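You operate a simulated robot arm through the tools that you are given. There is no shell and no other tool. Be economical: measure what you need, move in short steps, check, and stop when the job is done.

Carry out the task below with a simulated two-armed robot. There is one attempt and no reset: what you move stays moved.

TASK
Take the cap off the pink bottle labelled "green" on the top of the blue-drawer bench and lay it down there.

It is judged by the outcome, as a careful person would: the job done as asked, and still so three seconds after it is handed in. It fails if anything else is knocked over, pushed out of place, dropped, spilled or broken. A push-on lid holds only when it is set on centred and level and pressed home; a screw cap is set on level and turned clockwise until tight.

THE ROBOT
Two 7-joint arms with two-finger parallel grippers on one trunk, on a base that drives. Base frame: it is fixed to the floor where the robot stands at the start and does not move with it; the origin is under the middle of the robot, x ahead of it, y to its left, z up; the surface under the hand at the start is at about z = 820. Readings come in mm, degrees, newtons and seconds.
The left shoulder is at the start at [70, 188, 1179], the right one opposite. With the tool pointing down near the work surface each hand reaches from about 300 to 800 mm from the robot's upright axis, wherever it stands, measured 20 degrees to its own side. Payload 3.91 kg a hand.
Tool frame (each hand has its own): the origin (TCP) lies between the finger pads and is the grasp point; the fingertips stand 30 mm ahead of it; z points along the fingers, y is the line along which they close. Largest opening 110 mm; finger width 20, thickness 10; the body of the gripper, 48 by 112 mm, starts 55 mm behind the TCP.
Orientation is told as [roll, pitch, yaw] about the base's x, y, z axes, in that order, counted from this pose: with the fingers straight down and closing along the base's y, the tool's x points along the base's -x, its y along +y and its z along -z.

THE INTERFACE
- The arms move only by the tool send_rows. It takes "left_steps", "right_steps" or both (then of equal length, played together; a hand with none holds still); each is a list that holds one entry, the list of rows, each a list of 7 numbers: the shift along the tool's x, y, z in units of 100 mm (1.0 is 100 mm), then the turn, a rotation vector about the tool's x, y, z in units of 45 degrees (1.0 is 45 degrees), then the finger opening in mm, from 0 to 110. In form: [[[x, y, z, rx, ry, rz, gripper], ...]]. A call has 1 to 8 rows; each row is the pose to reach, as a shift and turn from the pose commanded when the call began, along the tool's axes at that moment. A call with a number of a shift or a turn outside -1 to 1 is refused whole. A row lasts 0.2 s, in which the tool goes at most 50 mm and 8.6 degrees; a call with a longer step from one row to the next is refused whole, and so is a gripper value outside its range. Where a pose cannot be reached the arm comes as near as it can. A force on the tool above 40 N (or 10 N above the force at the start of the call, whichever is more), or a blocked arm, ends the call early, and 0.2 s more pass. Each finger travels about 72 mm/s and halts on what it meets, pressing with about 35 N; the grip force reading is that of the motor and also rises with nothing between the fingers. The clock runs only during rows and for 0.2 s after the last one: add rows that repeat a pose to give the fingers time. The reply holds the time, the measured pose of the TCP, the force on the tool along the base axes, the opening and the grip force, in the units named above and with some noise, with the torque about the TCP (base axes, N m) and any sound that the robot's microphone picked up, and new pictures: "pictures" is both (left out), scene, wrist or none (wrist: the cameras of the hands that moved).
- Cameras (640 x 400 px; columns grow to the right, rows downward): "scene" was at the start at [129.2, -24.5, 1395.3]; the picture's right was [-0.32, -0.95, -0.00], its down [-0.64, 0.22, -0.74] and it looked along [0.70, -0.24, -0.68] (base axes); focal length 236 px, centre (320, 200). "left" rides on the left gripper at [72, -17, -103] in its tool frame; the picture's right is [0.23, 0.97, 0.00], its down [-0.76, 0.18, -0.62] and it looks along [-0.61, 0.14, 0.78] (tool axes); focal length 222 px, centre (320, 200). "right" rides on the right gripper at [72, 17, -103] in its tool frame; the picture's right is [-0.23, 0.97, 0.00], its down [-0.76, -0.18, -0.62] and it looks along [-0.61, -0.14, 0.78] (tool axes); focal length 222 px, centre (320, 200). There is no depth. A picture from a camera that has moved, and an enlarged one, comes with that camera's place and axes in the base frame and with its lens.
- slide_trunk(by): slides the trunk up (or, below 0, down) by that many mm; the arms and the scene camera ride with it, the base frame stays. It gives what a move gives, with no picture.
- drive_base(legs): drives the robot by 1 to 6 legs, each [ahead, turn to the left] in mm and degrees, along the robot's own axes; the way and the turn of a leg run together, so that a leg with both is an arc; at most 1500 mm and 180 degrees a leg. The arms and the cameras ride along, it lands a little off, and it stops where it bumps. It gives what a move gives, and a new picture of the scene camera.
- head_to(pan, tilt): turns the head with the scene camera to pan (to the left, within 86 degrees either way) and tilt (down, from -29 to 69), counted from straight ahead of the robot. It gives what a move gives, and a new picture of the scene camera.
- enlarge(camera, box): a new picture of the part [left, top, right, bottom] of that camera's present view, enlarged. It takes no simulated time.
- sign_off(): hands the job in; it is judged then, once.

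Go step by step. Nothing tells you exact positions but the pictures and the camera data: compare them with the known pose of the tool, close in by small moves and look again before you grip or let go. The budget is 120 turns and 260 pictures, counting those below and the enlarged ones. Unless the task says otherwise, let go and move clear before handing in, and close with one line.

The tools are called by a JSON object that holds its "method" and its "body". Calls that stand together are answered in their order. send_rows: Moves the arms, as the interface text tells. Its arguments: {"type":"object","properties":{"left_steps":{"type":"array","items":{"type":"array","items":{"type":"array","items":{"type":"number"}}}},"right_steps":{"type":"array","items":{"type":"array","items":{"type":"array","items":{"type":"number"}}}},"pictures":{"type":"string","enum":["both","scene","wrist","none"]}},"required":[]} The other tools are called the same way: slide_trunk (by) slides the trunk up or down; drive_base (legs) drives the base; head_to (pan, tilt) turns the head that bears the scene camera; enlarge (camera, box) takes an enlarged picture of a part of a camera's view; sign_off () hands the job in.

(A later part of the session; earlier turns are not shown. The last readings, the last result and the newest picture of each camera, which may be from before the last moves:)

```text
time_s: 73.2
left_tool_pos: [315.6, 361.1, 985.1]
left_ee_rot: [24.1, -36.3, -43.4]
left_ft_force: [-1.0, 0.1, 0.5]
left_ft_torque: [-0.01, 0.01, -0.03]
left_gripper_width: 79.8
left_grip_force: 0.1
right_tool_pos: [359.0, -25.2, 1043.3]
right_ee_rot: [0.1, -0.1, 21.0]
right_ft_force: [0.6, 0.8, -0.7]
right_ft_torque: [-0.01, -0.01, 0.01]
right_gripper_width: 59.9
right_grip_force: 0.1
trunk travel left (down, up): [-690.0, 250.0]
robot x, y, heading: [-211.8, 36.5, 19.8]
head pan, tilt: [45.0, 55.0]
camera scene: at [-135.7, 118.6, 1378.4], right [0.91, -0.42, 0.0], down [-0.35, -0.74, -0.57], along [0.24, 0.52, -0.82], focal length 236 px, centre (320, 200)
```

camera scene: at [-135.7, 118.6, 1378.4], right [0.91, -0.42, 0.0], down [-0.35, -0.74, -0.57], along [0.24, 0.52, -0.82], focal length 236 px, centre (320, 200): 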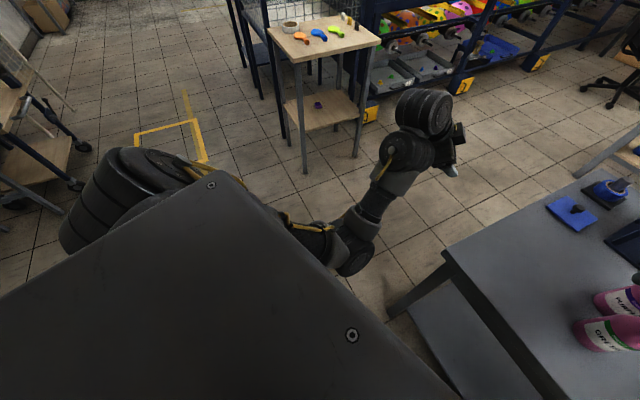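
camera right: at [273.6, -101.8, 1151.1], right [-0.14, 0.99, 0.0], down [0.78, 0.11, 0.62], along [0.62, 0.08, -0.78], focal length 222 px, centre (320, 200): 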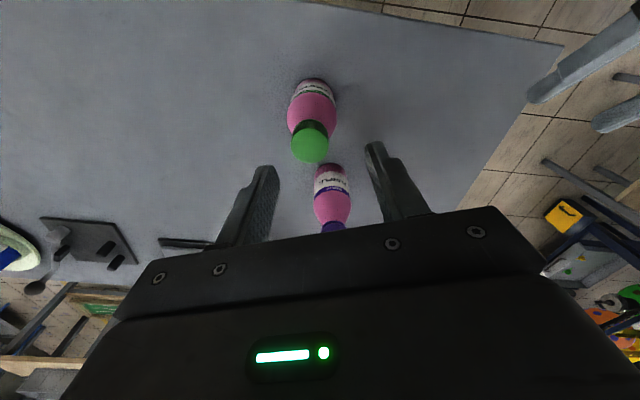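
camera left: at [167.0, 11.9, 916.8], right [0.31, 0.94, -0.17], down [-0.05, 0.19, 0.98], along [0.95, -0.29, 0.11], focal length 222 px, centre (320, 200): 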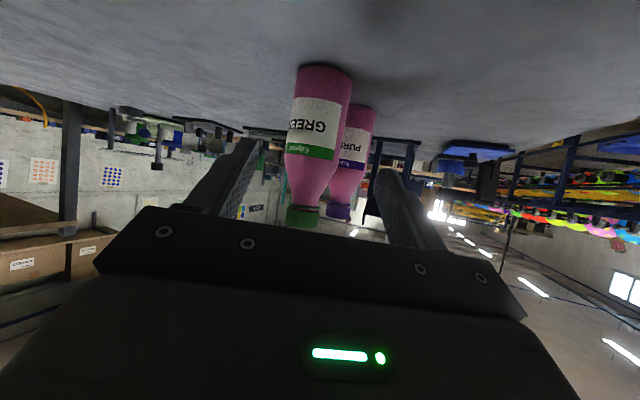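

The left elbow sits low and on the inner side. I'll lift the hand and turn it back to pointing straight down, as at the start, so the arm unwinds.

{"method": "send_rows", "body": {"left_steps": [[[-0.1, 0.05, -0.12, 0, 0.1, -0.117, 80], [-0.19, 0.1, -0.24, 0, 0.2, -0.234, 80], [-0.28, 0.16, -0.35, 0.01, 0.29, -0.352, 80], [-0.37, 0.21, -0.47, 0.01, 0.39, -0.469, 80], [-0.47, 0.26, -0.59, 0.01, 0.49, -0.586, 80], [-0.47, 0.26, -0.59, 0.01, 0.49, -0.586, 80]]], "pictures": "none"}}

{"method": "send_rows", "body": {"left_steps": [[[0, 0, 0, 0, 0.1, -0.117, 80], [0, 0, 0, 0, 0.2, -0.234, 80], [0, 0, 0, 0.01, 0.29, -0.352, 80], [0, 0, 0, 0.01, 0.39, -0.469, 80], [0, 0, 0, 0.01, 0.49, -0.586, 80], [0, 0, 0, 0.01, 0.49, -0.586, 80]]], "pictures": "scene"}}

```text
time_s: 73.7
left_tool_pos: [317.3, 361.5, 1006.9]
left_ee_rot: [19.6, -33.0, -34.6]
left_ft_force: [28.3, 43.0, -13.3]
left_ft_torque: [-2.63, -0.17, -6.6]
left_gripper_width: 80.0
left_grip_force: 0.2
left hand out of reach, approached as far as the arm can: row 2
right_tool_pos: [359.3, -26.0, 1042.1]
right_ee_rot: [0.2, -0.1, 21.1]
right_ft_force: [0.6, -0.2, 0.7]
right_ft_torque: [0.02, -0.01, 0.0]
right_gripper_width: 59.9
right_grip_force: 0.1
trunk travel left (down, up): [-690.0, 250.0]
robot x, y, heading: [-211.6, 33.1, 19.8]
head pan, tilt: [45.0, 55.0]
stopped in row 2 (left hand): the force on the tool passed its limit at 190 N (the readings are from after the stop); the commanded pose is now the measured one
```

```text
time_s: 73.9
left_tool_pos: [318.6, 361.0, 1007.8]
left_ee_rot: [19.9, -32.9, -35.0]
left_ft_force: [17.1, 26.8, -8.2]
left_ft_torque: [-1.59, -0.08, -4.04]
left_gripper_width: 80.0
left_grip_force: 0.0
left hand out of reach, approached as far as the arm can: row 1
right_tool_pos: [358.7, -24.7, 1042.2]
right_ee_rot: [0.2, -0.2, 21.0]
right_ft_force: [-0.3, 0.0, -0.3]
right_ft_torque: [-0.02, 0.0, 0.01]
right_gripper_width: 60.0
right_grip_force: 0.0
trunk travel left (down, up): [-690.0, 250.0]
robot x, y, heading: [-213.5, 33.6, 19.9]
head pan, tilt: [45.0, 55.0]
stopped in row 1 (left hand): the force on the tool passed its limit at 123 N (the readings are from after the stop); the commanded pose is now the measured one
camera scene: at [-135.1, 118.8, 1378.3], right [0.91, -0.42, 0.0], down [-0.35, -0.74, -0.57], along [0.24, 0.52, -0.82], focal length 236 px, centre (320, 200)
```

scene: 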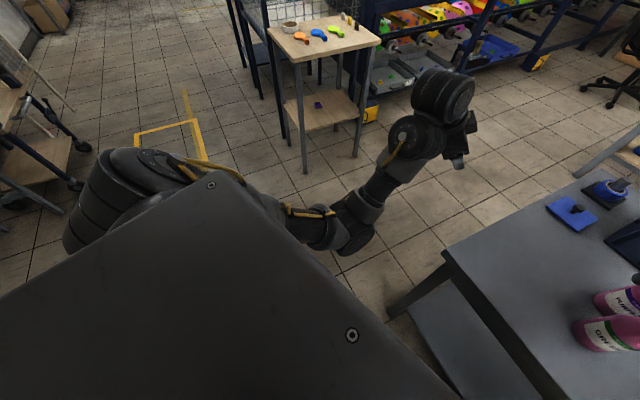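

The hand pressed against its own forearm because the wrist was bent too far. I'll ease the rotation back and move the hand inward, so the forearm lines up behind it.

{"method": "send_rows", "body": {"left_steps": [[[0, 0, 0, 0, -0.1, 0.117, 80], [-0.18, -0.16, 0.04, 0, -0.15, 0.17, 80], [-0.37, -0.33, 0.07, 0, -0.15, 0.17, 80], [-0.55, -0.5, 0.1, 0, -0.15, 0.17, 80], [-0.74, -0.66, 0.14, 0, -0.15, 0.17, 80], [-0.74, -0.66, 0.14, 0, -0.15, 0.17, 80]]], "pictures": "scene"}}

```text
time_s: 75.3
left_tool_pos: [352.8, 269.6, 1017.6]
left_ee_rot: [26.3, -36.0, -46.6]
left_ft_force: [0.6, -0.2, -0.5]
left_ft_torque: [0.0, -0.01, -0.01]
left_gripper_width: 79.9
left_grip_force: 0.0
right_tool_pos: [359.3, -24.9, 1041.8]
right_ee_rot: [0.2, -0.1, 20.9]
right_ft_force: [1.1, -0.7, -0.7]
right_ft_torque: [0.03, 0.01, 0.0]
right_gripper_width: 60.1
right_grip_force: 0.1
trunk travel left (down, up): [-690.0, 250.0]
robot x, y, heading: [-214.2, 35.5, 20.1]
head pan, tilt: [45.0, 55.0]
camera scene: at [-135.3, 119.2, 1378.3], right [0.91, -0.42, 0.0], down [-0.35, -0.74, -0.57], along [0.24, 0.52, -0.82], focal length 236 px, centre (320, 200)
```

scene: 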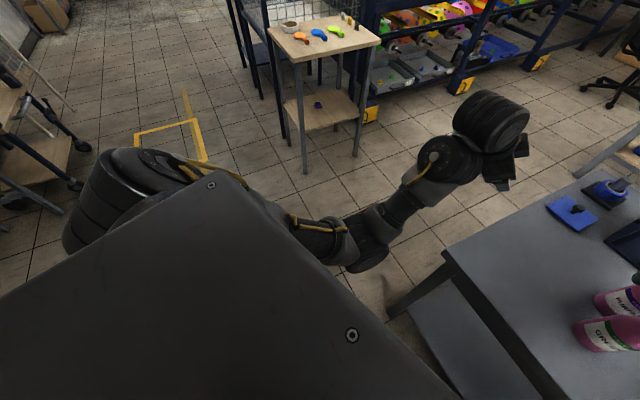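

Free again. Now extend forward and up to straighten the arm.

{"method": "send_rows", "body": {"left_steps": [[[-0.16, 0.18, -0.05, 0, 0, 0, 80], [-0.33, 0.36, -0.1, 0, 0, 0, 80], [-0.5, 0.54, -0.15, 0, 0, 0, 80], [-0.66, 0.71, -0.21, 0, 0, 0, 80], [-0.9, 0.95, -0.3, 0, 0, 0, 80], [-0.9, 0.95, -0.3, 0, 0, 0, 80]]], "pictures": "scene"}}

```text
time_s: 76.7
left_tool_pos: [426.2, 294.1, 1126.7]
left_ee_rot: [26.3, -36.0, -46.6]
left_ft_force: [0.2, -0.6, 0.1]
left_ft_torque: [-0.01, 0.0, 0.0]
left_gripper_width: 80.0
left_grip_force: 0.0
right_tool_pos: [357.6, -24.6, 1041.3]
right_ee_rot: [0.1, 0.0, 21.0]
right_ft_force: [0.1, -0.9, -0.4]
right_ft_torque: [-0.01, 0.01, -0.04]
right_gripper_width: 60.1
right_grip_force: 0.1
trunk travel left (down, up): [-690.0, 250.0]
robot x, y, heading: [-212.2, 38.1, 20.0]
head pan, tilt: [45.0, 55.0]
camera scene: at [-135.2, 118.9, 1378.3], right [0.91, -0.42, 0.0], down [-0.35, -0.74, -0.57], along [0.24, 0.52, -0.82], focal length 236 px, centre (320, 200)
```

scene: 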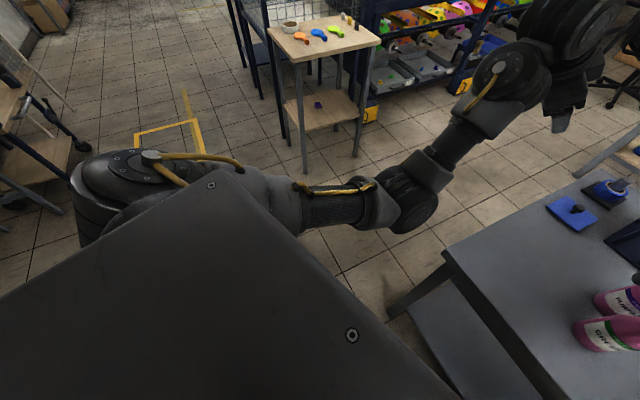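

The arm is unfolding well. Now I'll rotate the hand partway toward pointing straight down.

{"method": "send_rows", "body": {"left_steps": [[[0, 0, 0, 0, 0.106, -0.129, 80], [0, 0, 0, 0.01, 0.212, -0.257, 80], [0, 0, 0, 0.01, 0.318, -0.386, 80], [0, 0, 0, 0.017, 0.424, -0.515, 80], [0, 0, 0, 0.017, 0.424, -0.515, 80]]], "pictures": "scene"}}

```text
time_s: 77.2
left_tool_pos: [428.8, 294.1, 1128.3]
left_ee_rot: [23.3, -34.2, -40.5]
left_ft_force: [26.9, 10.3, -9.2]
left_ft_torque: [-0.74, 0.01, -2.15]
left_gripper_width: 80.1
left_grip_force: 0.1
right_tool_pos: [359.5, -24.8, 1041.9]
right_ee_rot: [0.2, -0.1, 21.0]
right_ft_force: [0.4, 0.3, 0.0]
right_ft_torque: [0.02, 0.03, 0.03]
right_gripper_width: 60.3
right_grip_force: 0.0
trunk travel left (down, up): [-690.0, 250.0]
robot x, y, heading: [-214.6, 38.0, 20.1]
head pan, tilt: [45.0, 55.0]
stopped in row 2 (left hand): the force on the tool passed its limit at 140 N (the readings are from after the stop); the commanded pose is now the measured one
camera scene: at [-134.8, 118.7, 1378.3], right [0.91, -0.42, 0.0], down [-0.35, -0.74, -0.57], along [0.24, 0.52, -0.82], focal length 236 px, centre (320, 200)
```

scene: 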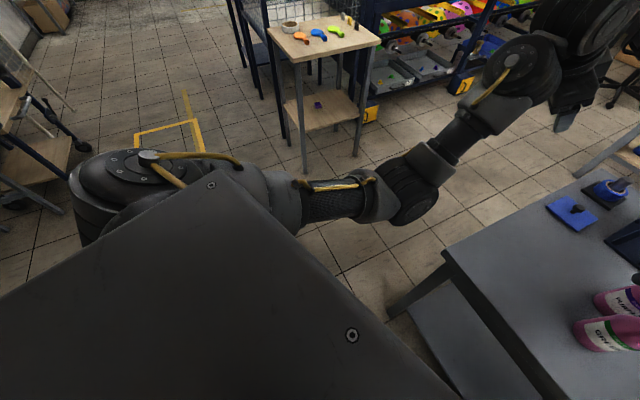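

I'll ease back and instead tilt toward vertical without the yaw part.

{"method": "send_rows", "body": {"left_steps": [[[0, 0, 0, 0, -0.09, 0.11, 80], [0, 0, 0, 0, -0.09, 0.11, 80]]], "pictures": "none"}}

{"method": "send_rows", "body": {"left_steps": [[[0, 0, 0, 0.06, 0.1, 0, 80], [0, 0, 0, 0.12, 0.2, 0, 80], [0, 0, 0, 0.18, 0.3, 0, 80], [0, 0, 0, 0.24, 0.4, 0, 80], [0, 0, 0, 0.24, 0.4, 0, 80]]], "pictures": "scene"}}

```text
time_s: 77.8
left_tool_pos: [428.6, 293.1, 1128.0]
left_ee_rot: [27.3, -35.7, -48.0]
left_ft_force: [0.8, 0.7, 0.2]
left_ft_torque: [-0.01, -0.02, 0.03]
left_gripper_width: 80.1
left_grip_force: 0.0
right_tool_pos: [358.9, -24.5, 1042.4]
right_ee_rot: [0.2, -0.1, 21.0]
right_ft_force: [0.4, -0.6, 0.1]
right_ft_torque: [0.04, 0.01, 0.01]
right_gripper_width: 59.9
right_grip_force: 0.1
trunk travel left (down, up): [-690.0, 250.0]
robot x, y, heading: [-212.3, 34.0, 20.1]
head pan, tilt: [45.0, 55.0]
```

```text
time_s: 78.4
left_tool_pos: [429.7, 293.4, 1129.5]
left_ee_rot: [21.4, -29.0, -45.0]
left_ft_force: [17.7, 14.8, -4.8]
left_ft_torque: [-1.13, 0.27, -2.63]
left_gripper_width: 80.1
left_grip_force: 0.1
right_tool_pos: [359.4, -24.0, 1041.3]
right_ee_rot: [0.1, -0.1, 20.9]
right_ft_force: [-0.4, 0.5, 0.3]
right_ft_torque: [0.02, 0.0, -0.01]
right_gripper_width: 60.0
right_grip_force: 0.0
trunk travel left (down, up): [-690.0, 250.0]
robot x, y, heading: [-213.1, 33.2, 20.3]
head pan, tilt: [45.0, 55.0]
stopped in row 2 (left hand): the force on the tool passed its limit at 91 N (the readings are from after the stop); the commanded pose is now the measured one
camera scene: at [-134.9, 118.7, 1378.3], right [0.91, -0.42, 0.0], down [-0.35, -0.74, -0.57], along [0.24, 0.52, -0.82], focal length 236 px, centre (320, 200)
```

scene: 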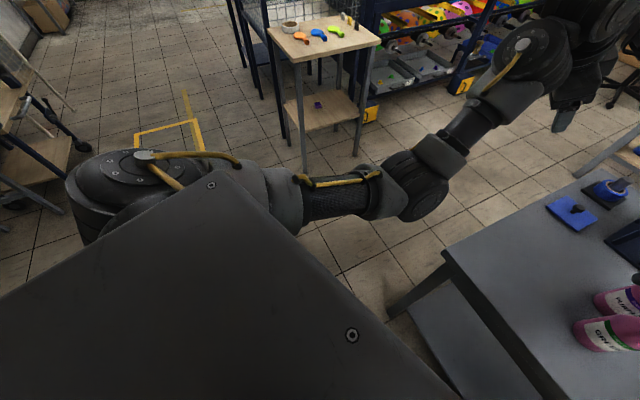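

The left arm is now elbow-down, which is fine for holding as long as it isn't crossing the chest. I'll relax the wrist, then place the robot so the bottle sits about 490 ahead and 248 right, for the left hand to hold sideways and the right to work from above.

{"method": "send_rows", "body": {"left_steps": [[[0, 0, 0, -0.06, -0.1, 0, 80], [0, 0, 0, -0.1, -0.17, 0, 80], [0, 0, 0, -0.1, -0.17, 0, 80]]], "pictures": "none"}}

{"method": "drive_base", "body": {"legs": [[0, -5], [50, 0]]}}

{"method": "head_to", "body": {"pan": -15, "tilt": 55}}

{"method": "enlarge", "body": {"camera": "scene", "box": [300, 120, 460, 220]}}

```text
time_s: 79.2
left_tool_pos: [429.8, 293.3, 1129.9]
left_ee_rot: [28.0, -36.1, -48.6]
left_ft_force: [0.0, -0.1, -0.2]
left_ft_torque: [0.01, 0.0, 0.0]
left_gripper_width: 80.0
left_grip_force: 0.1
right_tool_pos: [358.8, -24.6, 1042.2]
right_ee_rot: [0.2, -0.1, 21.0]
right_ft_force: [-0.5, -0.1, 1.0]
right_ft_torque: [-0.02, 0.0, -0.02]
right_gripper_width: 59.9
right_grip_force: 0.1
trunk travel left (down, up): [-690.0, 250.0]
robot x, y, heading: [-208.8, 32.5, 20.1]
head pan, tilt: [45.0, 55.0]
```

```text
time_s: 80.6
left_tool_pos: [487.8, 247.1, 1136.9]
left_ee_rot: [28.7, -36.2, -54.0]
left_ft_force: [-0.8, -1.1, 0.6]
left_ft_torque: [0.04, 0.02, 0.02]
left_gripper_width: 79.9
left_grip_force: 0.0
right_tool_pos: [391.9, -62.8, 1048.0]
right_ee_rot: [0.2, -0.8, 16.1]
right_ft_force: [-1.5, 0.0, 1.1]
right_ft_torque: [0.02, -0.06, 0.04]
right_gripper_width: 60.1
right_grip_force: 0.2
trunk travel left (down, up): [-690.0, 250.0]
robot x, y, heading: [-164.7, 48.9, 15.1]
head pan, tilt: [45.0, 55.0]
camera scene: at [-90.7, 122.8, 1379.4], right [0.87, -0.5, 0.01], down [-0.4, -0.71, -0.58], along [0.29, 0.5, -0.82], focal length 236 px, centre (320, 200)
```

scene: 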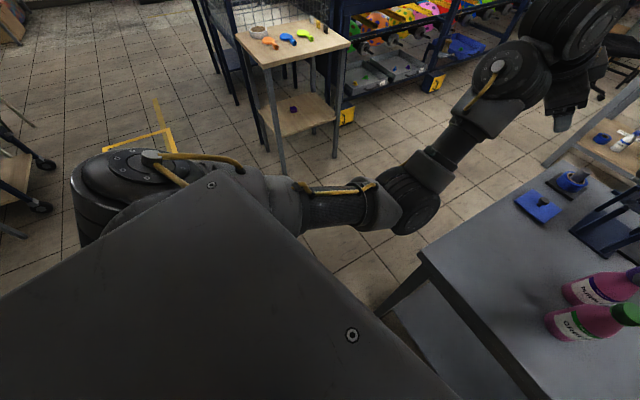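

```text
time_s: 81.9
left_tool_pos: [496.9, 250.1, 1130.4]
left_ee_rot: [28.0, -36.0, -53.6]
left_ft_force: [0.8, -0.3, -0.8]
left_ft_torque: [0.01, 0.03, -0.05]
left_gripper_width: 80.1
left_grip_force: 0.0
right_tool_pos: [400.0, -60.7, 1044.0]
right_ee_rot: [0.3, -0.3, 16.1]
right_ft_force: [0.6, -0.5, 0.0]
right_ft_torque: [0.01, 0.0, -0.02]
right_gripper_width: 60.1
right_grip_force: 0.1
trunk travel left (down, up): [-690.0, 250.0]
robot x, y, heading: [-160.9, 47.2, 15.1]
head pan, tilt: [-15.0, 55.0]
camera scene: at [-42.6, 62.7, 1378.2], right [0.0, -1.0, 0.0], down [-0.82, 0.0, -0.57], along [0.57, 0.0, -0.82], focal length 236 px, centre (320, 200)
```

scene: 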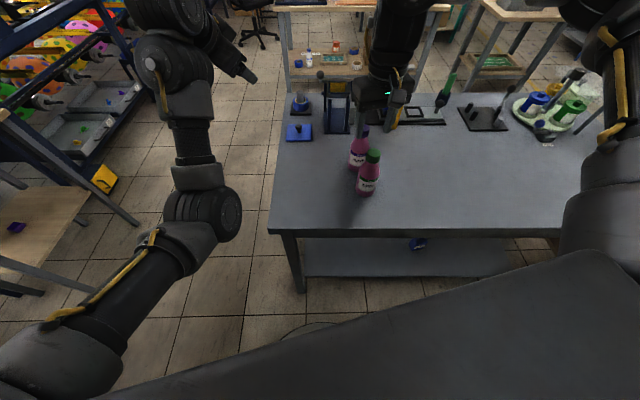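

```text
4.00 times, centred on (380, 170) of scene
camera zoom: at [-42.6, 62.7, 1378.2], right [0.0, -1.0, 0.0], down [-0.82, 0.0, -0.57], along [0.57, 0.0, -0.82], focal length 944 px, centre (80, 320)
```

zoom: 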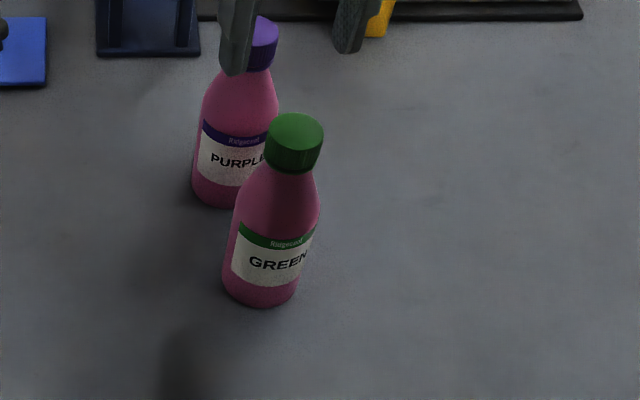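

The green bottle is at (374, -68), exactly where I wanted it relative to the robot. Now I'll turn the left hand to point sideways (base yaw -75, 60° tilt) while bringing it in.

{"method": "send_rows", "body": {"left_steps": [[[0.05, -0.13, -0.02, 0.138, -0.086, 0.027, 70], [0.1, -0.27, -0.04, 0.276, -0.172, 0.054, 70], [0.15, -0.4, -0.06, 0.414, -0.258, 0.081, 70], [0.2, -0.54, -0.07, 0.551, -0.343, 0.107, 70], [0.25, -0.68, -0.09, 0.689, -0.429, 0.134, 70], [0.3, -0.81, -0.11, 0.827, -0.515, 0.161, 70], [0.355, -0.95, -0.13, 0.965, -0.601, 0.188, 70], [0.355, -0.95, -0.13, 0.965, -0.601, 0.188, 70]]], "pictures": "scene"}}

```text
time_s: 83.7
left_tool_pos: [464.4, 283.4, 1071.8]
left_ee_rot: [20.3, -47.9, -68.8]
left_ft_force: [0.3, 0.3, 0.4]
left_ft_torque: [-0.01, 0.02, 0.01]
left_gripper_width: 69.9
left_grip_force: 0.1
left hand out of reach, approached as far as the arm can: row 3, 4, 5, 6, 7, 8
right_tool_pos: [399.5, -60.0, 1043.5]
right_ee_rot: [0.2, -0.2, 16.1]
right_ft_force: [0.2, 0.2, -0.2]
right_ft_torque: [-0.01, 0.01, 0.01]
right_gripper_width: 60.1
right_grip_force: 0.1
trunk travel left (down, up): [-690.0, 250.0]
robot x, y, heading: [-162.0, 51.2, 15.0]
head pan, tilt: [-15.0, 55.0]
camera scene: at [-43.4, 62.6, 1378.3], right [0.0, -1.0, 0.0], down [-0.82, 0.0, -0.57], along [0.57, 0.0, -0.82], focal length 236 px, centre (320, 200)
```

scene: 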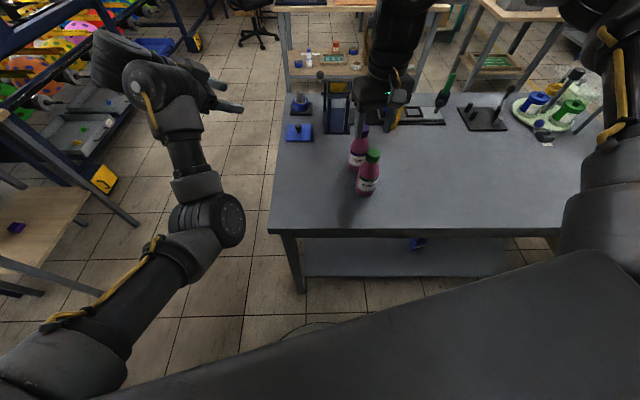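

Partly limited while the hand is high. I'll lower it while moving inward.

{"method": "send_rows", "body": {"left_steps": [[[0.02, -0.1, 0.15, 0, 0, 0, 70], [0.04, -0.25, 0.3, 0, 0, 0, 70], [0.06, -0.45, 0.4, 0, 0, 0, 70], [0.08, -0.65, 0.5, 0, 0, 0, 70], [0.09, -0.85, 0.55, 0, 0, 0, 70], [0.09, -0.98, 0.55, 0, 0, 0, 70], [0.09, -0.98, 0.55, 0, 0, 0, 70]]], "pictures": "none"}}

```text
time_s: 85.5
left_tool_pos: [423.4, 238.0, 1002.5]
left_ee_rot: [22.2, -45.0, -67.5]
left_ft_force: [0.4, 0.0, -0.2]
left_ft_torque: [0.05, -0.01, 0.0]
left_gripper_width: 69.9
left_grip_force: 0.1
right_tool_pos: [399.9, -61.3, 1044.2]
right_ee_rot: [0.3, -0.2, 16.2]
right_ft_force: [-0.6, 0.1, -0.2]
right_ft_torque: [0.01, -0.04, -0.07]
right_gripper_width: 59.7
right_grip_force: 0.0
trunk travel left (down, up): [-690.0, 250.0]
robot x, y, heading: [-167.2, 47.9, 15.1]
head pan, tilt: [-15.0, 55.0]
stopped in row 7 (left hand): the arm was blocked; the commanded pose is now the measured one
```

{"method": "head_to", "body": {"pan": 30, "tilt": 60}}

```text
time_s: 86.6
left_tool_pos: [423.0, 238.1, 1001.7]
left_ee_rot: [21.9, -45.0, -67.5]
left_ft_force: [-0.4, -0.4, 0.5]
left_ft_torque: [0.03, 0.02, 0.01]
left_gripper_width: 69.9
left_grip_force: 0.1
right_tool_pos: [400.0, -60.2, 1043.9]
right_ee_rot: [0.1, -0.2, 16.1]
right_ft_force: [0.4, -0.1, -0.5]
right_ft_torque: [-0.01, 0.01, -0.03]
right_gripper_width: 59.9
right_grip_force: 0.1
trunk travel left (down, up): [-690.0, 250.0]
robot x, y, heading: [-162.7, 49.1, 15.0]
head pan, tilt: [30.0, 60.0]
camera scene: at [-68.4, 109.7, 1372.3], right [0.71, -0.71, 0.0], down [-0.61, -0.61, -0.5], along [0.35, 0.35, -0.87], focal length 236 px, centre (320, 200)
```

scene: 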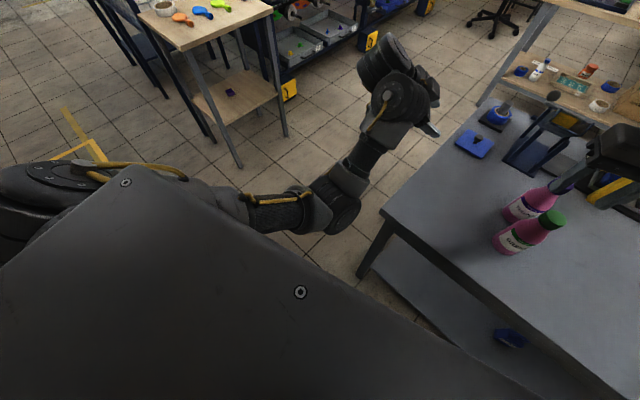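

The upper arm rests against the chest edge, so it can't swing further inward in this posture. I'll stretch the left arm nearly straight ahead and low, and re-form it with the hand vertical as at the start.

{"method": "send_rows", "body": {"left_steps": [[[0.15, 0.2, 0.05, 0, 0, 0, 70], [0.3, 0.4, 0.1, 0, 0, 0, 70], [0.45, 0.6, 0.17, 0, 0, 0, 70], [0.63, 0.78, 0.24, 0, 0, 0, 70], [0.63, 0.78, 0.24, 0, 0, 0, 70]]], "pictures": "none"}}

{"method": "send_rows", "body": {"left_steps": [[[0, 0, 0, 0.06, 0.15, 0, 70], [0, 0, 0, 0.12, 0.3, 0, 70], [0, 0, 0, 0.17, 0.45, 0, 70], [0, 0, 0, 0.23, 0.6, 0, 70], [0, 0, 0, 0.23, 0.6, 0, 70]]], "pictures": "scene"}}

```text
time_s: 87.8
left_tool_pos: [479.5, 333.0, 961.9]
left_ee_rot: [22.4, -43.6, -66.6]
left_ft_force: [0.7, -0.3, 1.0]
left_ft_torque: [0.04, 0.0, 0.02]
left_gripper_width: 69.9
left_grip_force: 0.1
right_tool_pos: [399.0, -61.5, 1043.5]
right_ee_rot: [0.4, -0.4, 16.1]
right_ft_force: [-0.2, 0.2, -0.2]
right_ft_torque: [0.02, -0.02, 0.02]
right_gripper_width: 60.2
right_grip_force: 0.0
trunk travel left (down, up): [-690.0, 250.0]
robot x, y, heading: [-163.5, 48.8, 15.1]
head pan, tilt: [30.0, 60.0]
```

```text
time_s: 89.0
left_tool_pos: [480.7, 311.4, 963.3]
left_ee_rot: [6.9, -19.1, -59.8]
left_ft_force: [0.2, -0.7, 0.8]
left_ft_torque: [-0.03, 0.0, -0.05]
left_gripper_width: 70.1
left_grip_force: 0.2
right_tool_pos: [398.6, -59.7, 1043.7]
right_ee_rot: [0.2, -0.2, 16.2]
right_ft_force: [0.3, -0.1, 0.8]
right_ft_torque: [0.02, 0.01, 0.05]
right_gripper_width: 60.1
right_grip_force: 0.0
trunk travel left (down, up): [-690.0, 250.0]
robot x, y, heading: [-166.0, 46.8, 15.2]
head pan, tilt: [30.0, 60.0]
camera scene: at [-68.7, 110.1, 1372.3], right [0.71, -0.71, 0.0], down [-0.61, -0.61, -0.5], along [0.35, 0.35, -0.87], focal length 236 px, centre (320, 200)
```

scene: 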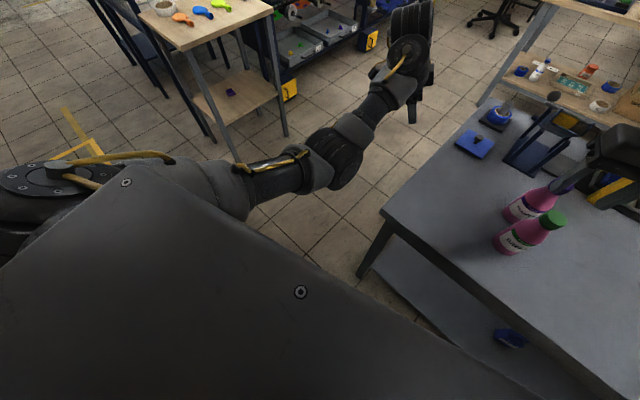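

That works without contact. Finish bringing the hand vertical and start undoing the yaw.

{"method": "send_rows", "body": {"left_steps": [[[0, 0, 0, 0.05, 0.15, 0, 70], [0, 0, 0, 0.1, 0.3, 0, 70], [0, 0, 0, 0.15, 0.43, 0, 70], [0, 0, 0, 0.15, 0.43, 0, 70]]], "pictures": "none"}}

{"method": "send_rows", "body": {"left_steps": [[[0, 0, 0, 0, 0, -0.18, 70], [0, 0, 0, 0, 0, -0.36, 70], [0, 0, 0, 0, 0, -0.54, 70], [0, 0, 0, 0, 0, -0.72, 70], [0, 0, 0, 0, 0, -0.9, 70], [0, 0, 0, 0, 0, -0.9, 70]]], "pictures": "scene"}}

```text
time_s: 90.0
left_tool_pos: [483.6, 311.0, 957.2]
left_ee_rot: [0.0, 0.2, -58.7]
left_ft_force: [0.3, -0.5, 0.2]
left_ft_torque: [0.02, -0.05, 0.01]
left_gripper_width: 69.9
left_grip_force: 0.0
left hand out of reach, approached as far as the arm can: row 3, 4
right_tool_pos: [399.6, -60.3, 1043.8]
right_ee_rot: [0.2, -0.2, 16.1]
right_ft_force: [0.7, -0.4, -0.1]
right_ft_torque: [0.0, 0.0, 0.02]
right_gripper_width: 60.1
right_grip_force: 0.2
trunk travel left (down, up): [-690.0, 250.0]
robot x, y, heading: [-164.2, 48.8, 15.3]
head pan, tilt: [30.0, 60.0]
```

```text
time_s: 90.7
left_tool_pos: [483.8, 309.5, 957.7]
left_ee_rot: [0.2, 0.0, -43.7]
left_ft_force: [15.4, 22.8, -14.3]
left_ft_torque: [-3.45, 0.92, -2.13]
left_gripper_width: 69.9
left_grip_force: 0.1
right_tool_pos: [398.8, -61.1, 1043.3]
right_ee_rot: [0.3, -0.2, 16.1]
right_ft_force: [0.3, 0.0, -0.3]
right_ft_torque: [-0.01, -0.02, 0.0]
right_gripper_width: 59.9
right_grip_force: 0.0
trunk travel left (down, up): [-690.0, 250.0]
robot x, y, heading: [-167.2, 49.4, 15.2]
head pan, tilt: [30.0, 60.0]
stopped in row 3 (left hand): the force on the tool passed its limit at 140 N (the readings are from after the stop); the commanded pose is now the measured one
camera scene: at [-68.5, 109.8, 1372.3], right [0.71, -0.71, 0.0], down [-0.61, -0.61, -0.5], along [0.35, 0.35, -0.87], focal length 236 px, centre (320, 200)
```

scene: 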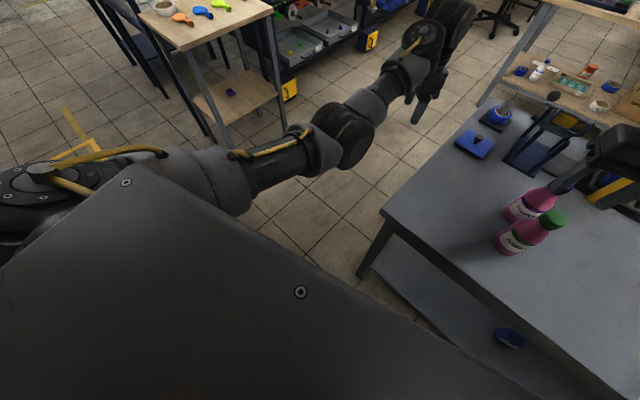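

The arm is nearly straight here, so rolling the hand about the arm's line should also roll the elbow from below to the outer side. I'll relax the wrist, then roll the hand outward in steps.

{"method": "send_rows", "body": {"left_steps": [[[0, 0, 0, 0, 0, 0.16, 70], [0, 0, 0, 0, 0, 0.16, 70]]], "pictures": "none"}}

{"method": "send_rows", "body": {"left_steps": [[[0.27, 0.18, -0.04, -0.092, 0.139, -0.01, 70], [0.55, 0.37, -0.11, -0.184, 0.277, -0.02, 70], [0.83, 0.55, -0.2, -0.276, 0.416, -0.03, 70], [0.83, 0.55, -0.2, -0.276, 0.416, -0.03, 70]]], "pictures": "none"}}

{"method": "send_rows", "body": {"left_steps": [[[0.27, 0.18, -0.04, -0.092, 0.139, -0.01, 70], [0.55, 0.37, -0.11, -0.184, 0.277, -0.02, 70], [0.83, 0.55, -0.2, -0.276, 0.416, -0.03, 70], [0.83, 0.55, -0.2, -0.276, 0.416, -0.03, 70]]], "pictures": "scene"}}

```text
time_s: 91.3
left_tool_pos: [484.6, 310.0, 957.7]
left_ee_rot: [0.0, 0.2, -50.8]
left_ft_force: [0.9, -0.6, 0.4]
left_ft_torque: [-0.01, 0.0, -0.01]
left_gripper_width: 70.0
left_grip_force: 0.0
right_tool_pos: [399.6, -59.8, 1044.1]
right_ee_rot: [0.3, -0.2, 16.1]
right_ft_force: [-0.8, 0.0, -0.7]
right_ft_torque: [0.02, -0.02, 0.02]
right_gripper_width: 59.8
right_grip_force: 0.2
trunk travel left (down, up): [-690.0, 250.0]
robot x, y, heading: [-163.2, 49.6, 15.2]
head pan, tilt: [30.0, 60.0]
```

```text
time_s: 92.3
left_tool_pos: [484.3, 419.0, 978.8]
left_ee_rot: [12.8, 20.2, -47.3]
left_ft_force: [11.3, 18.1, -6.3]
left_ft_torque: [-2.59, 1.36, -0.92]
left_gripper_width: 70.0
left_grip_force: 0.0
left hand out of reach, approached as far as the arm can: row 2, 3, 4
right_tool_pos: [399.5, -60.8, 1042.7]
right_ee_rot: [0.3, -0.2, 16.1]
right_ft_force: [-0.5, -0.2, -0.3]
right_ft_torque: [0.02, 0.0, 0.01]
right_gripper_width: 60.1
right_grip_force: 0.1
trunk travel left (down, up): [-690.0, 250.0]
robot x, y, heading: [-162.1, 45.2, 15.2]
head pan, tilt: [30.0, 60.0]
stopped in row 4 (left hand): the force on the tool passed its limit at 146 N (the readings are from after the stop); the commanded pose is now the measured one
```

```text
time_s: 92.5
left_tool_pos: [485.2, 421.4, 978.4]
left_ee_rot: [13.2, 20.9, -47.7]
left_ft_force: [9.8, 15.8, -1.3]
left_ft_torque: [-2.27, 1.33, -0.73]
left_gripper_width: 70.1
left_grip_force: 0.0
right_tool_pos: [399.5, -59.8, 1043.0]
right_ee_rot: [0.3, -0.1, 16.1]
right_ft_force: [0.2, 0.0, -0.6]
right_ft_torque: [0.0, 0.03, 0.01]
right_gripper_width: 60.0
right_grip_force: 0.1
trunk travel left (down, up): [-690.0, 250.0]
robot x, y, heading: [-161.2, 47.4, 15.2]
head pan, tilt: [30.0, 60.0]
stopped in row 1 (left hand): the force on the tool passed its limit at 71 N (the readings are from after the stop); the commanded pose is now the measured one
camera scene: at [-68.6, 110.0, 1372.3], right [0.71, -0.71, 0.0], down [-0.61, -0.61, -0.5], along [0.35, 0.35, -0.87], focal length 236 px, centre (320, 200)
```

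scene: 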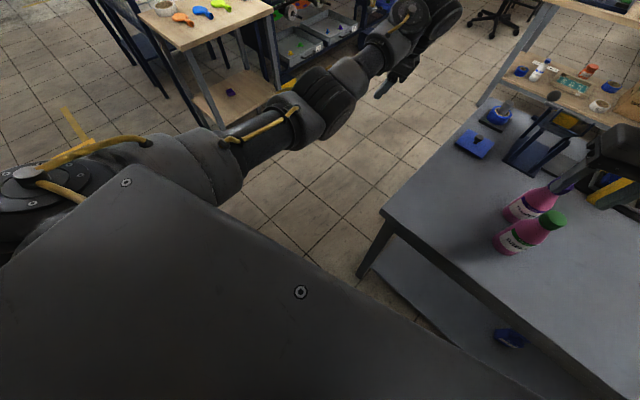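

The camera side of the hand touches the forearm. I'll spin the hand about its own axis so the camera faces away, then continue rolling.

{"method": "send_rows", "body": {"left_steps": [[[0, 0, 0, 0, 0, 0.18, 70], [0, 0, 0, 0, 0, 0.36, 70], [0, 0, 0, 0, 0, 0.54, 70], [0, 0, 0, 0, 0, 0.72, 70], [0, 0, 0, 0, 0, 0.9, 70], [0, 0, 0, 0, 0, 1.0, 70], [0, 0, 0, 0, 0, 1.0, 70]]], "pictures": "none"}}

```text
time_s: 94.1
left_tool_pos: [483.5, 420.2, 978.0]
left_ee_rot: [-6.4, 23.6, -96.3]
left_ft_force: [-0.4, 0.1, 0.7]
left_ft_torque: [0.03, 0.0, -0.02]
left_gripper_width: 69.7
left_grip_force: 0.0
right_tool_pos: [399.3, -60.4, 1044.2]
right_ee_rot: [0.3, -0.2, 16.1]
right_ft_force: [-0.7, 0.3, 0.2]
right_ft_torque: [-0.01, 0.01, 0.01]
right_gripper_width: 60.2
right_grip_force: 0.1
trunk travel left (down, up): [-690.0, 250.0]
robot x, y, heading: [-163.2, 42.0, 15.1]
head pan, tilt: [30.0, 60.0]
```

{"method": "send_rows", "body": {"left_steps": [[[0.32, -0.07, -0.03, 0.035, 0.162, -0.013, 70], [0.65, -0.14, -0.1, 0.07, 0.325, -0.027, 70], [0.97, -0.21, -0.195, 0.105, 0.487, -0.04, 70], [0.97, -0.21, -0.195, 0.105, 0.487, -0.04, 70]]], "pictures": "none"}}

{"method": "send_rows", "body": {"left_steps": [[[0.32, -0.07, -0.03, 0.035, 0.162, -0.013, 70], [0.65, -0.14, -0.1, 0.07, 0.325, -0.027, 70], [0.97, -0.21, -0.195, 0.105, 0.487, -0.04, 70], [0.97, -0.21, -0.195, 0.105, 0.487, -0.04, 70]]], "pictures": "scene"}}

```text
time_s: 95.1
left_tool_pos: [474.0, 504.7, 1038.0]
left_ee_rot: [-12.5, 45.8, -98.4]
left_ft_force: [-0.2, -0.1, -0.4]
left_ft_torque: [0.0, 0.01, 0.01]
left_gripper_width: 69.8
left_grip_force: 0.1
right_tool_pos: [399.7, -60.1, 1043.1]
right_ee_rot: [0.3, -0.2, 16.1]
right_ft_force: [-0.9, 0.1, -0.3]
right_ft_torque: [-0.01, -0.02, -0.02]
right_gripper_width: 60.0
right_grip_force: 0.0
trunk travel left (down, up): [-690.0, 250.0]
robot x, y, heading: [-163.6, 44.2, 14.9]
head pan, tilt: [30.0, 60.0]
```

```text
time_s: 96.1
left_tool_pos: [462.8, 556.8, 1125.2]
left_ee_rot: [-25.3, 67.2, -108.0]
left_ft_force: [0.2, -0.5, -1.1]
left_ft_torque: [0.03, 0.01, -0.01]
left_gripper_width: 69.7
left_grip_force: 0.0
right_tool_pos: [399.5, -60.7, 1042.5]
right_ee_rot: [0.3, -0.3, 16.1]
right_ft_force: [0.4, -0.3, 0.1]
right_ft_torque: [-0.01, -0.05, -0.01]
right_gripper_width: 59.9
right_grip_force: 0.0
trunk travel left (down, up): [-690.0, 250.0]
robot x, y, heading: [-162.2, 47.9, 15.2]
head pan, tilt: [30.0, 60.0]
camera scene: at [-68.3, 109.9, 1372.2], right [0.71, -0.71, 0.0], down [-0.61, -0.61, -0.5], along [0.35, 0.35, -0.87], focal length 236 px, centre (320, 200)
```

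scene: 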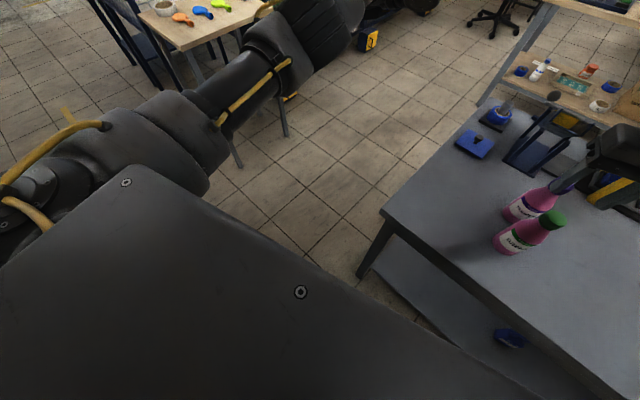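

That rolled the elbow up and outward. Let me look at the posture.

{"method": "head_to", "body": {"pan": 40, "tilt": 25}}

```text
time_s: 97.1
left_tool_pos: [463.6, 555.9, 1124.4]
left_ee_rot: [-25.3, 67.1, -107.9]
left_ft_force: [0.2, 0.2, -0.3]
left_ft_torque: [-0.03, -0.04, 0.0]
left_gripper_width: 69.8
left_grip_force: 0.1
right_tool_pos: [399.2, -60.4, 1044.6]
right_ee_rot: [0.4, -0.2, 16.1]
right_ft_force: [-0.6, 0.6, -0.3]
right_ft_torque: [-0.02, 0.02, 0.07]
right_gripper_width: 60.2
right_grip_force: 0.1
trunk travel left (down, up): [-690.0, 250.0]
robot x, y, heading: [-164.6, 51.3, 14.7]
head pan, tilt: [40.0, 25.0]
camera scene: at [-62.8, 138.1, 1422.3], right [0.82, -0.57, 0.0], down [-0.24, -0.35, -0.91], along [0.52, 0.74, -0.42], focal length 236 px, centre (320, 200)
```

scene: 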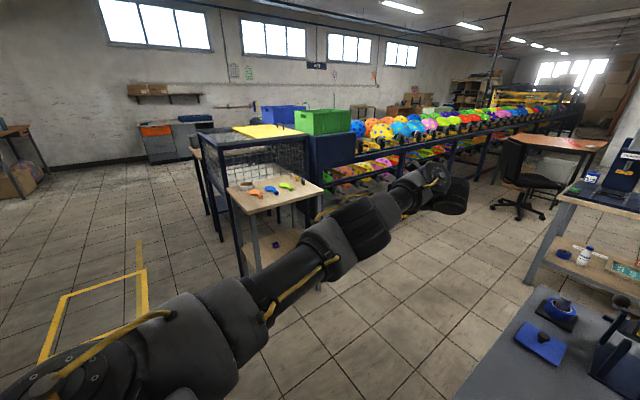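

The elbow is now on the outer side. I'll draw the wrist back so the arm folds with the elbow outward.

{"method": "send_rows", "body": {"left_steps": [[[-0.07, -0.24, -0.07, 0, 0, 0, 70], [-0.14, -0.48, -0.13, 0, 0, 0, 70], [-0.21, -0.73, -0.2, 0, 0, 0, 70], [-0.28, -0.97, -0.27, 0, 0, 0, 70], [-0.28, -0.97, -0.27, 0, 0, 0, 70]]], "pictures": "scene"}}

```text
time_s: 97.7
left_tool_pos: [435.0, 538.5, 1124.2]
left_ee_rot: [-27.9, 66.2, -111.0]
left_ft_force: [32.1, 35.6, -2.9]
left_ft_torque: [-4.09, 3.88, 3.21]
left_gripper_width: 69.8
left_grip_force: 0.1
left hand out of reach, approached as far as the arm can: row 2
right_tool_pos: [399.5, -61.2, 1043.4]
right_ee_rot: [0.2, -0.1, 16.1]
right_ft_force: [-0.2, 0.3, 0.1]
right_ft_torque: [0.01, 0.04, 0.0]
right_gripper_width: 60.1
right_grip_force: 0.0
trunk travel left (down, up): [-690.0, 250.0]
robot x, y, heading: [-162.8, 50.4, 15.1]
head pan, tilt: [40.0, 25.0]
stopped in row 2 (left hand): the force on the tool passed its limit at 195 N (the readings are from after the stop); the commanded pose is now the measured one
camera scene: at [-63.4, 136.7, 1422.5], right [0.82, -0.57, 0.0], down [-0.24, -0.35, -0.91], along [0.52, 0.74, -0.42], focal length 236 px, centre (320, 200)
```

scene: 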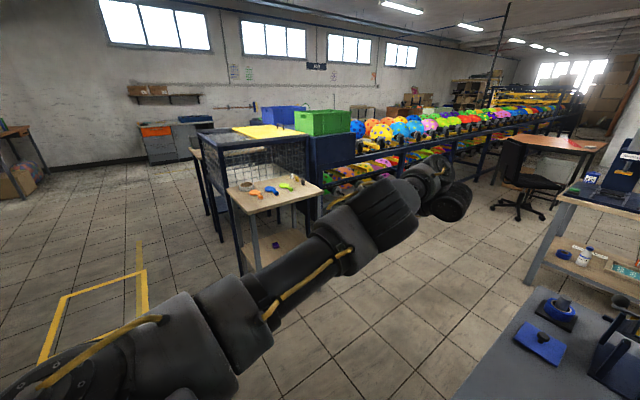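

The hand is folding against the forearm. I'll swing the hand from pointing left to pointing forward (wrist staying put), which frees it without undoing the elbow.

{"method": "send_rows", "body": {"left_steps": [[[0.04, 0.31, -0.02, -0.152, 0.031, 0.059, 70], [0.08, 0.62, -0.08, -0.305, 0.063, 0.119, 70], [0.124, 0.93, -0.175, -0.457, 0.094, 0.178, 70], [0.124, 0.93, -0.175, -0.457, 0.094, 0.178, 70]]], "pictures": "none"}}

{"method": "send_rows", "body": {"left_steps": [[[0.04, 0.31, -0.02, -0.152, 0.031, 0.059, 70], [0.08, 0.62, -0.08, -0.305, 0.063, 0.119, 70], [0.124, 0.93, -0.175, -0.457, 0.094, 0.178, 70], [0.124, 0.93, -0.175, -0.457, 0.094, 0.178, 70]]], "pictures": "none"}}

{"method": "send_rows", "body": {"left_steps": [[[0.04, 0.31, -0.02, -0.152, 0.031, 0.059, 70], [0.08, 0.62, -0.08, -0.305, 0.063, 0.119, 70], [0.124, 0.93, -0.175, -0.457, 0.094, 0.178, 70], [0.124, 0.93, -0.175, -0.457, 0.094, 0.178, 70]]], "pictures": "scene"}}

```text
time_s: 98.7
left_tool_pos: [529.5, 535.6, 1125.4]
left_ee_rot: [-27.7, 66.6, -133.2]
left_ft_force: [-0.2, -0.6, 0.5]
left_ft_torque: [-0.02, -0.01, -0.01]
left_gripper_width: 70.3
left_grip_force: 0.1
right_tool_pos: [399.9, -60.6, 1043.8]
right_ee_rot: [0.3, -0.2, 16.1]
right_ft_force: [-0.9, -0.4, 0.0]
right_ft_torque: [-0.02, 0.04, 0.0]
right_gripper_width: 60.4
right_grip_force: 0.0
trunk travel left (down, up): [-690.0, 250.0]
robot x, y, heading: [-160.4, 45.8, 15.2]
head pan, tilt: [40.0, 25.0]
```

```text
time_s: 99.7
left_tool_pos: [616.8, 494.8, 1125.4]
left_ee_rot: [-28.0, 66.4, -155.9]
left_ft_force: [-0.3, -0.3, -0.5]
left_ft_torque: [0.0, -0.02, -0.03]
left_gripper_width: 70.1
left_grip_force: 0.0
right_tool_pos: [398.5, -60.2, 1043.5]
right_ee_rot: [0.3, -0.3, 16.0]
right_ft_force: [0.9, -0.5, -0.1]
right_ft_torque: [0.01, 0.04, 0.0]
right_gripper_width: 60.1
right_grip_force: 0.0
trunk travel left (down, up): [-690.0, 250.0]
robot x, y, heading: [-164.5, 48.0, 15.1]
head pan, tilt: [40.0, 25.0]
```

```text
time_s: 100.7
left_tool_pos: [677.0, 424.0, 1124.7]
left_ee_rot: [-28.2, 66.5, -178.5]
left_ft_force: [0.4, -0.4, -0.5]
left_ft_torque: [-0.01, -0.02, 0.01]
left_gripper_width: 70.1
left_grip_force: 0.0
left hand out of reach, approached as far as the arm can: row 3, 4
right_tool_pos: [399.6, -60.6, 1042.7]
right_ee_rot: [0.3, -0.2, 16.1]
right_ft_force: [0.3, 0.5, 0.6]
right_ft_torque: [-0.01, 0.0, 0.01]
right_gripper_width: 59.9
right_grip_force: 0.0
trunk travel left (down, up): [-690.0, 250.0]
robot x, y, heading: [-167.7, 48.2, 15.1]
head pan, tilt: [40.0, 25.0]
camera scene: at [-62.9, 137.7, 1422.4], right [0.82, -0.57, 0.0], down [-0.24, -0.35, -0.91], along [0.52, 0.74, -0.42], focal length 236 px, centre (320, 200)
```

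scene: 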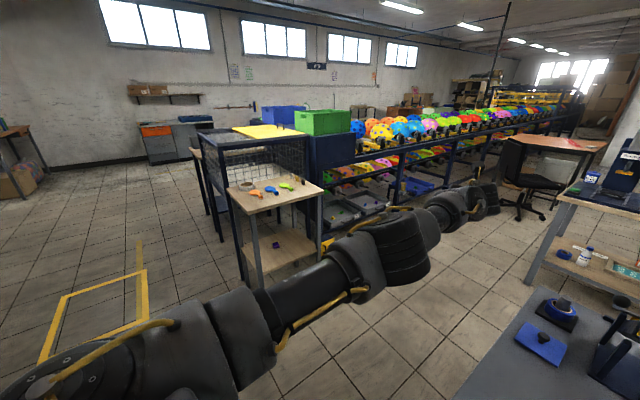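

Free, and the camera now faces up. Pull the wrist back toward the body to fold the elbow outward.

{"method": "send_rows", "body": {"left_steps": [[[-0.1, -0.05, -0.22, 0, 0, 0, 70], [-0.19, -0.1, -0.44, 0, 0, 0, 70], [-0.28, -0.15, -0.66, 0, 0, 0, 70], [-0.38, -0.2, -0.88, 0, 0, 0, 70], [-0.38, -0.2, -0.88, 0, 0, 0, 70]]], "pictures": "none"}}

{"method": "send_rows", "body": {"left_steps": [[[-0.1, -0.05, -0.22, 0, 0, 0, 70], [-0.19, -0.1, -0.44, 0, 0, 0, 70], [-0.28, -0.15, -0.66, 0, 0, 0, 70], [-0.38, -0.2, -0.88, 0, 0, 0, 70], [-0.38, -0.2, -0.88, 0, 0, 0, 70]]], "pictures": "scene"}}

```text
time_s: 101.8
left_tool_pos: [581.6, 402.2, 1124.4]
left_ee_rot: [-28.0, 66.3, -178.3]
left_ft_force: [-0.6, -0.6, -0.2]
left_ft_torque: [0.02, 0.01, 0.0]
left_gripper_width: 70.1
left_grip_force: 0.1
left hand out of reach, approached as far as the arm can: row 1
right_tool_pos: [398.7, -60.3, 1044.0]
right_ee_rot: [0.2, -0.2, 16.1]
right_ft_force: [-0.3, -0.4, 0.3]
right_ft_torque: [-0.02, 0.0, -0.03]
right_gripper_width: 60.0
right_grip_force: 0.1
trunk travel left (down, up): [-690.0, 250.0]
robot x, y, heading: [-162.9, 46.0, 15.3]
head pan, tilt: [40.0, 25.0]
```

```text
time_s: 103.0
left_tool_pos: [489.4, 373.3, 1124.8]
left_ee_rot: [-28.1, 66.4, -178.4]
left_ft_force: [0.2, 0.1, 0.1]
left_ft_torque: [0.0, 0.03, -0.05]
left_gripper_width: 69.7
left_grip_force: 0.0
right_tool_pos: [399.8, -61.4, 1042.9]
right_ee_rot: [0.3, -0.2, 16.2]
right_ft_force: [-0.4, 0.2, 0.3]
right_ft_torque: [0.02, -0.01, 0.0]
right_gripper_width: 59.6
right_grip_force: 0.1
trunk travel left (down, up): [-690.0, 250.0]
robot x, y, heading: [-164.4, 47.2, 15.1]
head pan, tilt: [40.0, 25.0]
camera scene: at [-62.7, 138.4, 1422.3], right [0.82, -0.57, 0.0], down [-0.24, -0.35, -0.91], along [0.52, 0.74, -0.42], focal length 236 px, centre (320, 200)
```

scene: 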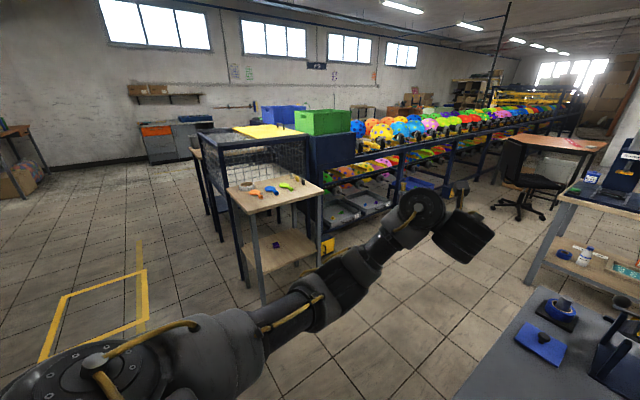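

The elbow now sits outward and the upper arm clears the chest. I'll move the right hand aside, then swing the left hand to point right with its wrist in place.

{"method": "send_rows", "body": {"right_steps": [[[0, -0.25, -0.1, 0, 0, 0, 60], [0, -0.5, -0.1, 0, 0, 0, 60], [0, -0.75, -0.1, 0, 0, 0, 60], [0, -1.0, -0.1, 0, 0, 0, 60]]], "left_steps": [[[0.01, 0.3, -0.02, -0.156, 0.017, 0.043, 70], [0.03, 0.62, -0.08, -0.313, 0.033, 0.085, 70], [0.05, 0.985, -0.19, -0.469, 0.05, 0.128, 70], [0.05, 0.985, -0.19, -0.469, 0.05, 0.128, 70]]], "pictures": "none"}}

{"method": "send_rows", "body": {"right_steps": [[[0, -0.25, 0, 0, 0, 0, 60], [0, -0.5, 0, 0, 0, 0, 60], [0, -0.5, 0, 0, 0, 0, 60], [0, -0.5, 0, 0, 0, 0, 60]]], "left_steps": [[[0.01, 0.3, -0.02, -0.156, 0.017, 0.043, 70], [0.03, 0.62, -0.08, -0.313, 0.033, 0.085, 70], [0.05, 0.985, -0.19, -0.469, 0.05, 0.128, 70], [0.05, 0.985, -0.19, -0.469, 0.05, 0.128, 70]]], "pictures": "scene"}}

```text
time_s: 104.0
left_tool_pos: [519.1, 278.1, 1117.9]
left_ee_rot: [-21.0, 66.1, 166.2]
left_ft_force: [0.5, 0.3, -0.2]
left_ft_torque: [-0.02, 0.01, 0.01]
left_gripper_width: 69.9
left_grip_force: 0.1
right_tool_pos: [425.4, -156.9, 1052.7]
right_ee_rot: [0.3, -0.3, 16.1]
right_ft_force: [0.0, 0.0, -0.3]
right_ft_torque: [0.0, -0.01, -0.02]
right_gripper_width: 60.0
right_grip_force: 0.0
trunk travel left (down, up): [-690.0, 250.0]
robot x, y, heading: [-166.3, 51.1, 15.0]
head pan, tilt: [40.0, 25.0]
```

```text
time_s: 105.0
left_tool_pos: [514.1, 177.0, 1116.5]
left_ee_rot: [-14.1, 66.6, 150.9]
left_ft_force: [0.5, 0.0, -0.9]
left_ft_torque: [0.02, 0.01, 0.01]
left_gripper_width: 69.9
left_grip_force: 0.1
right_tool_pos: [440.4, -205.7, 1052.0]
right_ee_rot: [0.3, -0.1, 16.1]
right_ft_force: [-0.9, -0.3, -0.3]
right_ft_torque: [-0.02, 0.03, -0.01]
right_gripper_width: 60.1
right_grip_force: 0.1
trunk travel left (down, up): [-690.0, 250.0]
robot x, y, heading: [-161.4, 48.7, 15.0]
head pan, tilt: [40.0, 25.0]
camera scene: at [-62.9, 138.2, 1422.3], right [0.82, -0.57, 0.0], down [-0.24, -0.35, -0.91], along [0.52, 0.74, -0.42], focal length 236 px, centre (320, 200)
```

scene: 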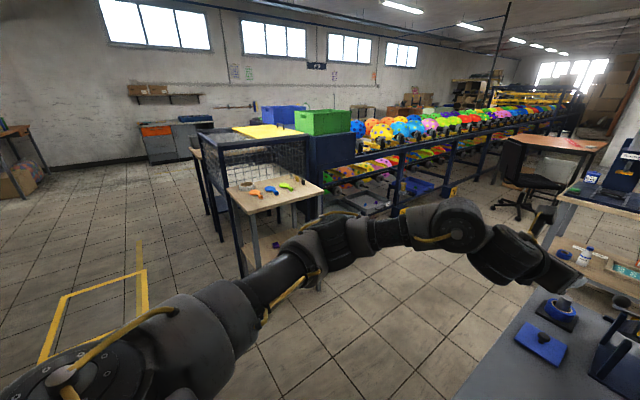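

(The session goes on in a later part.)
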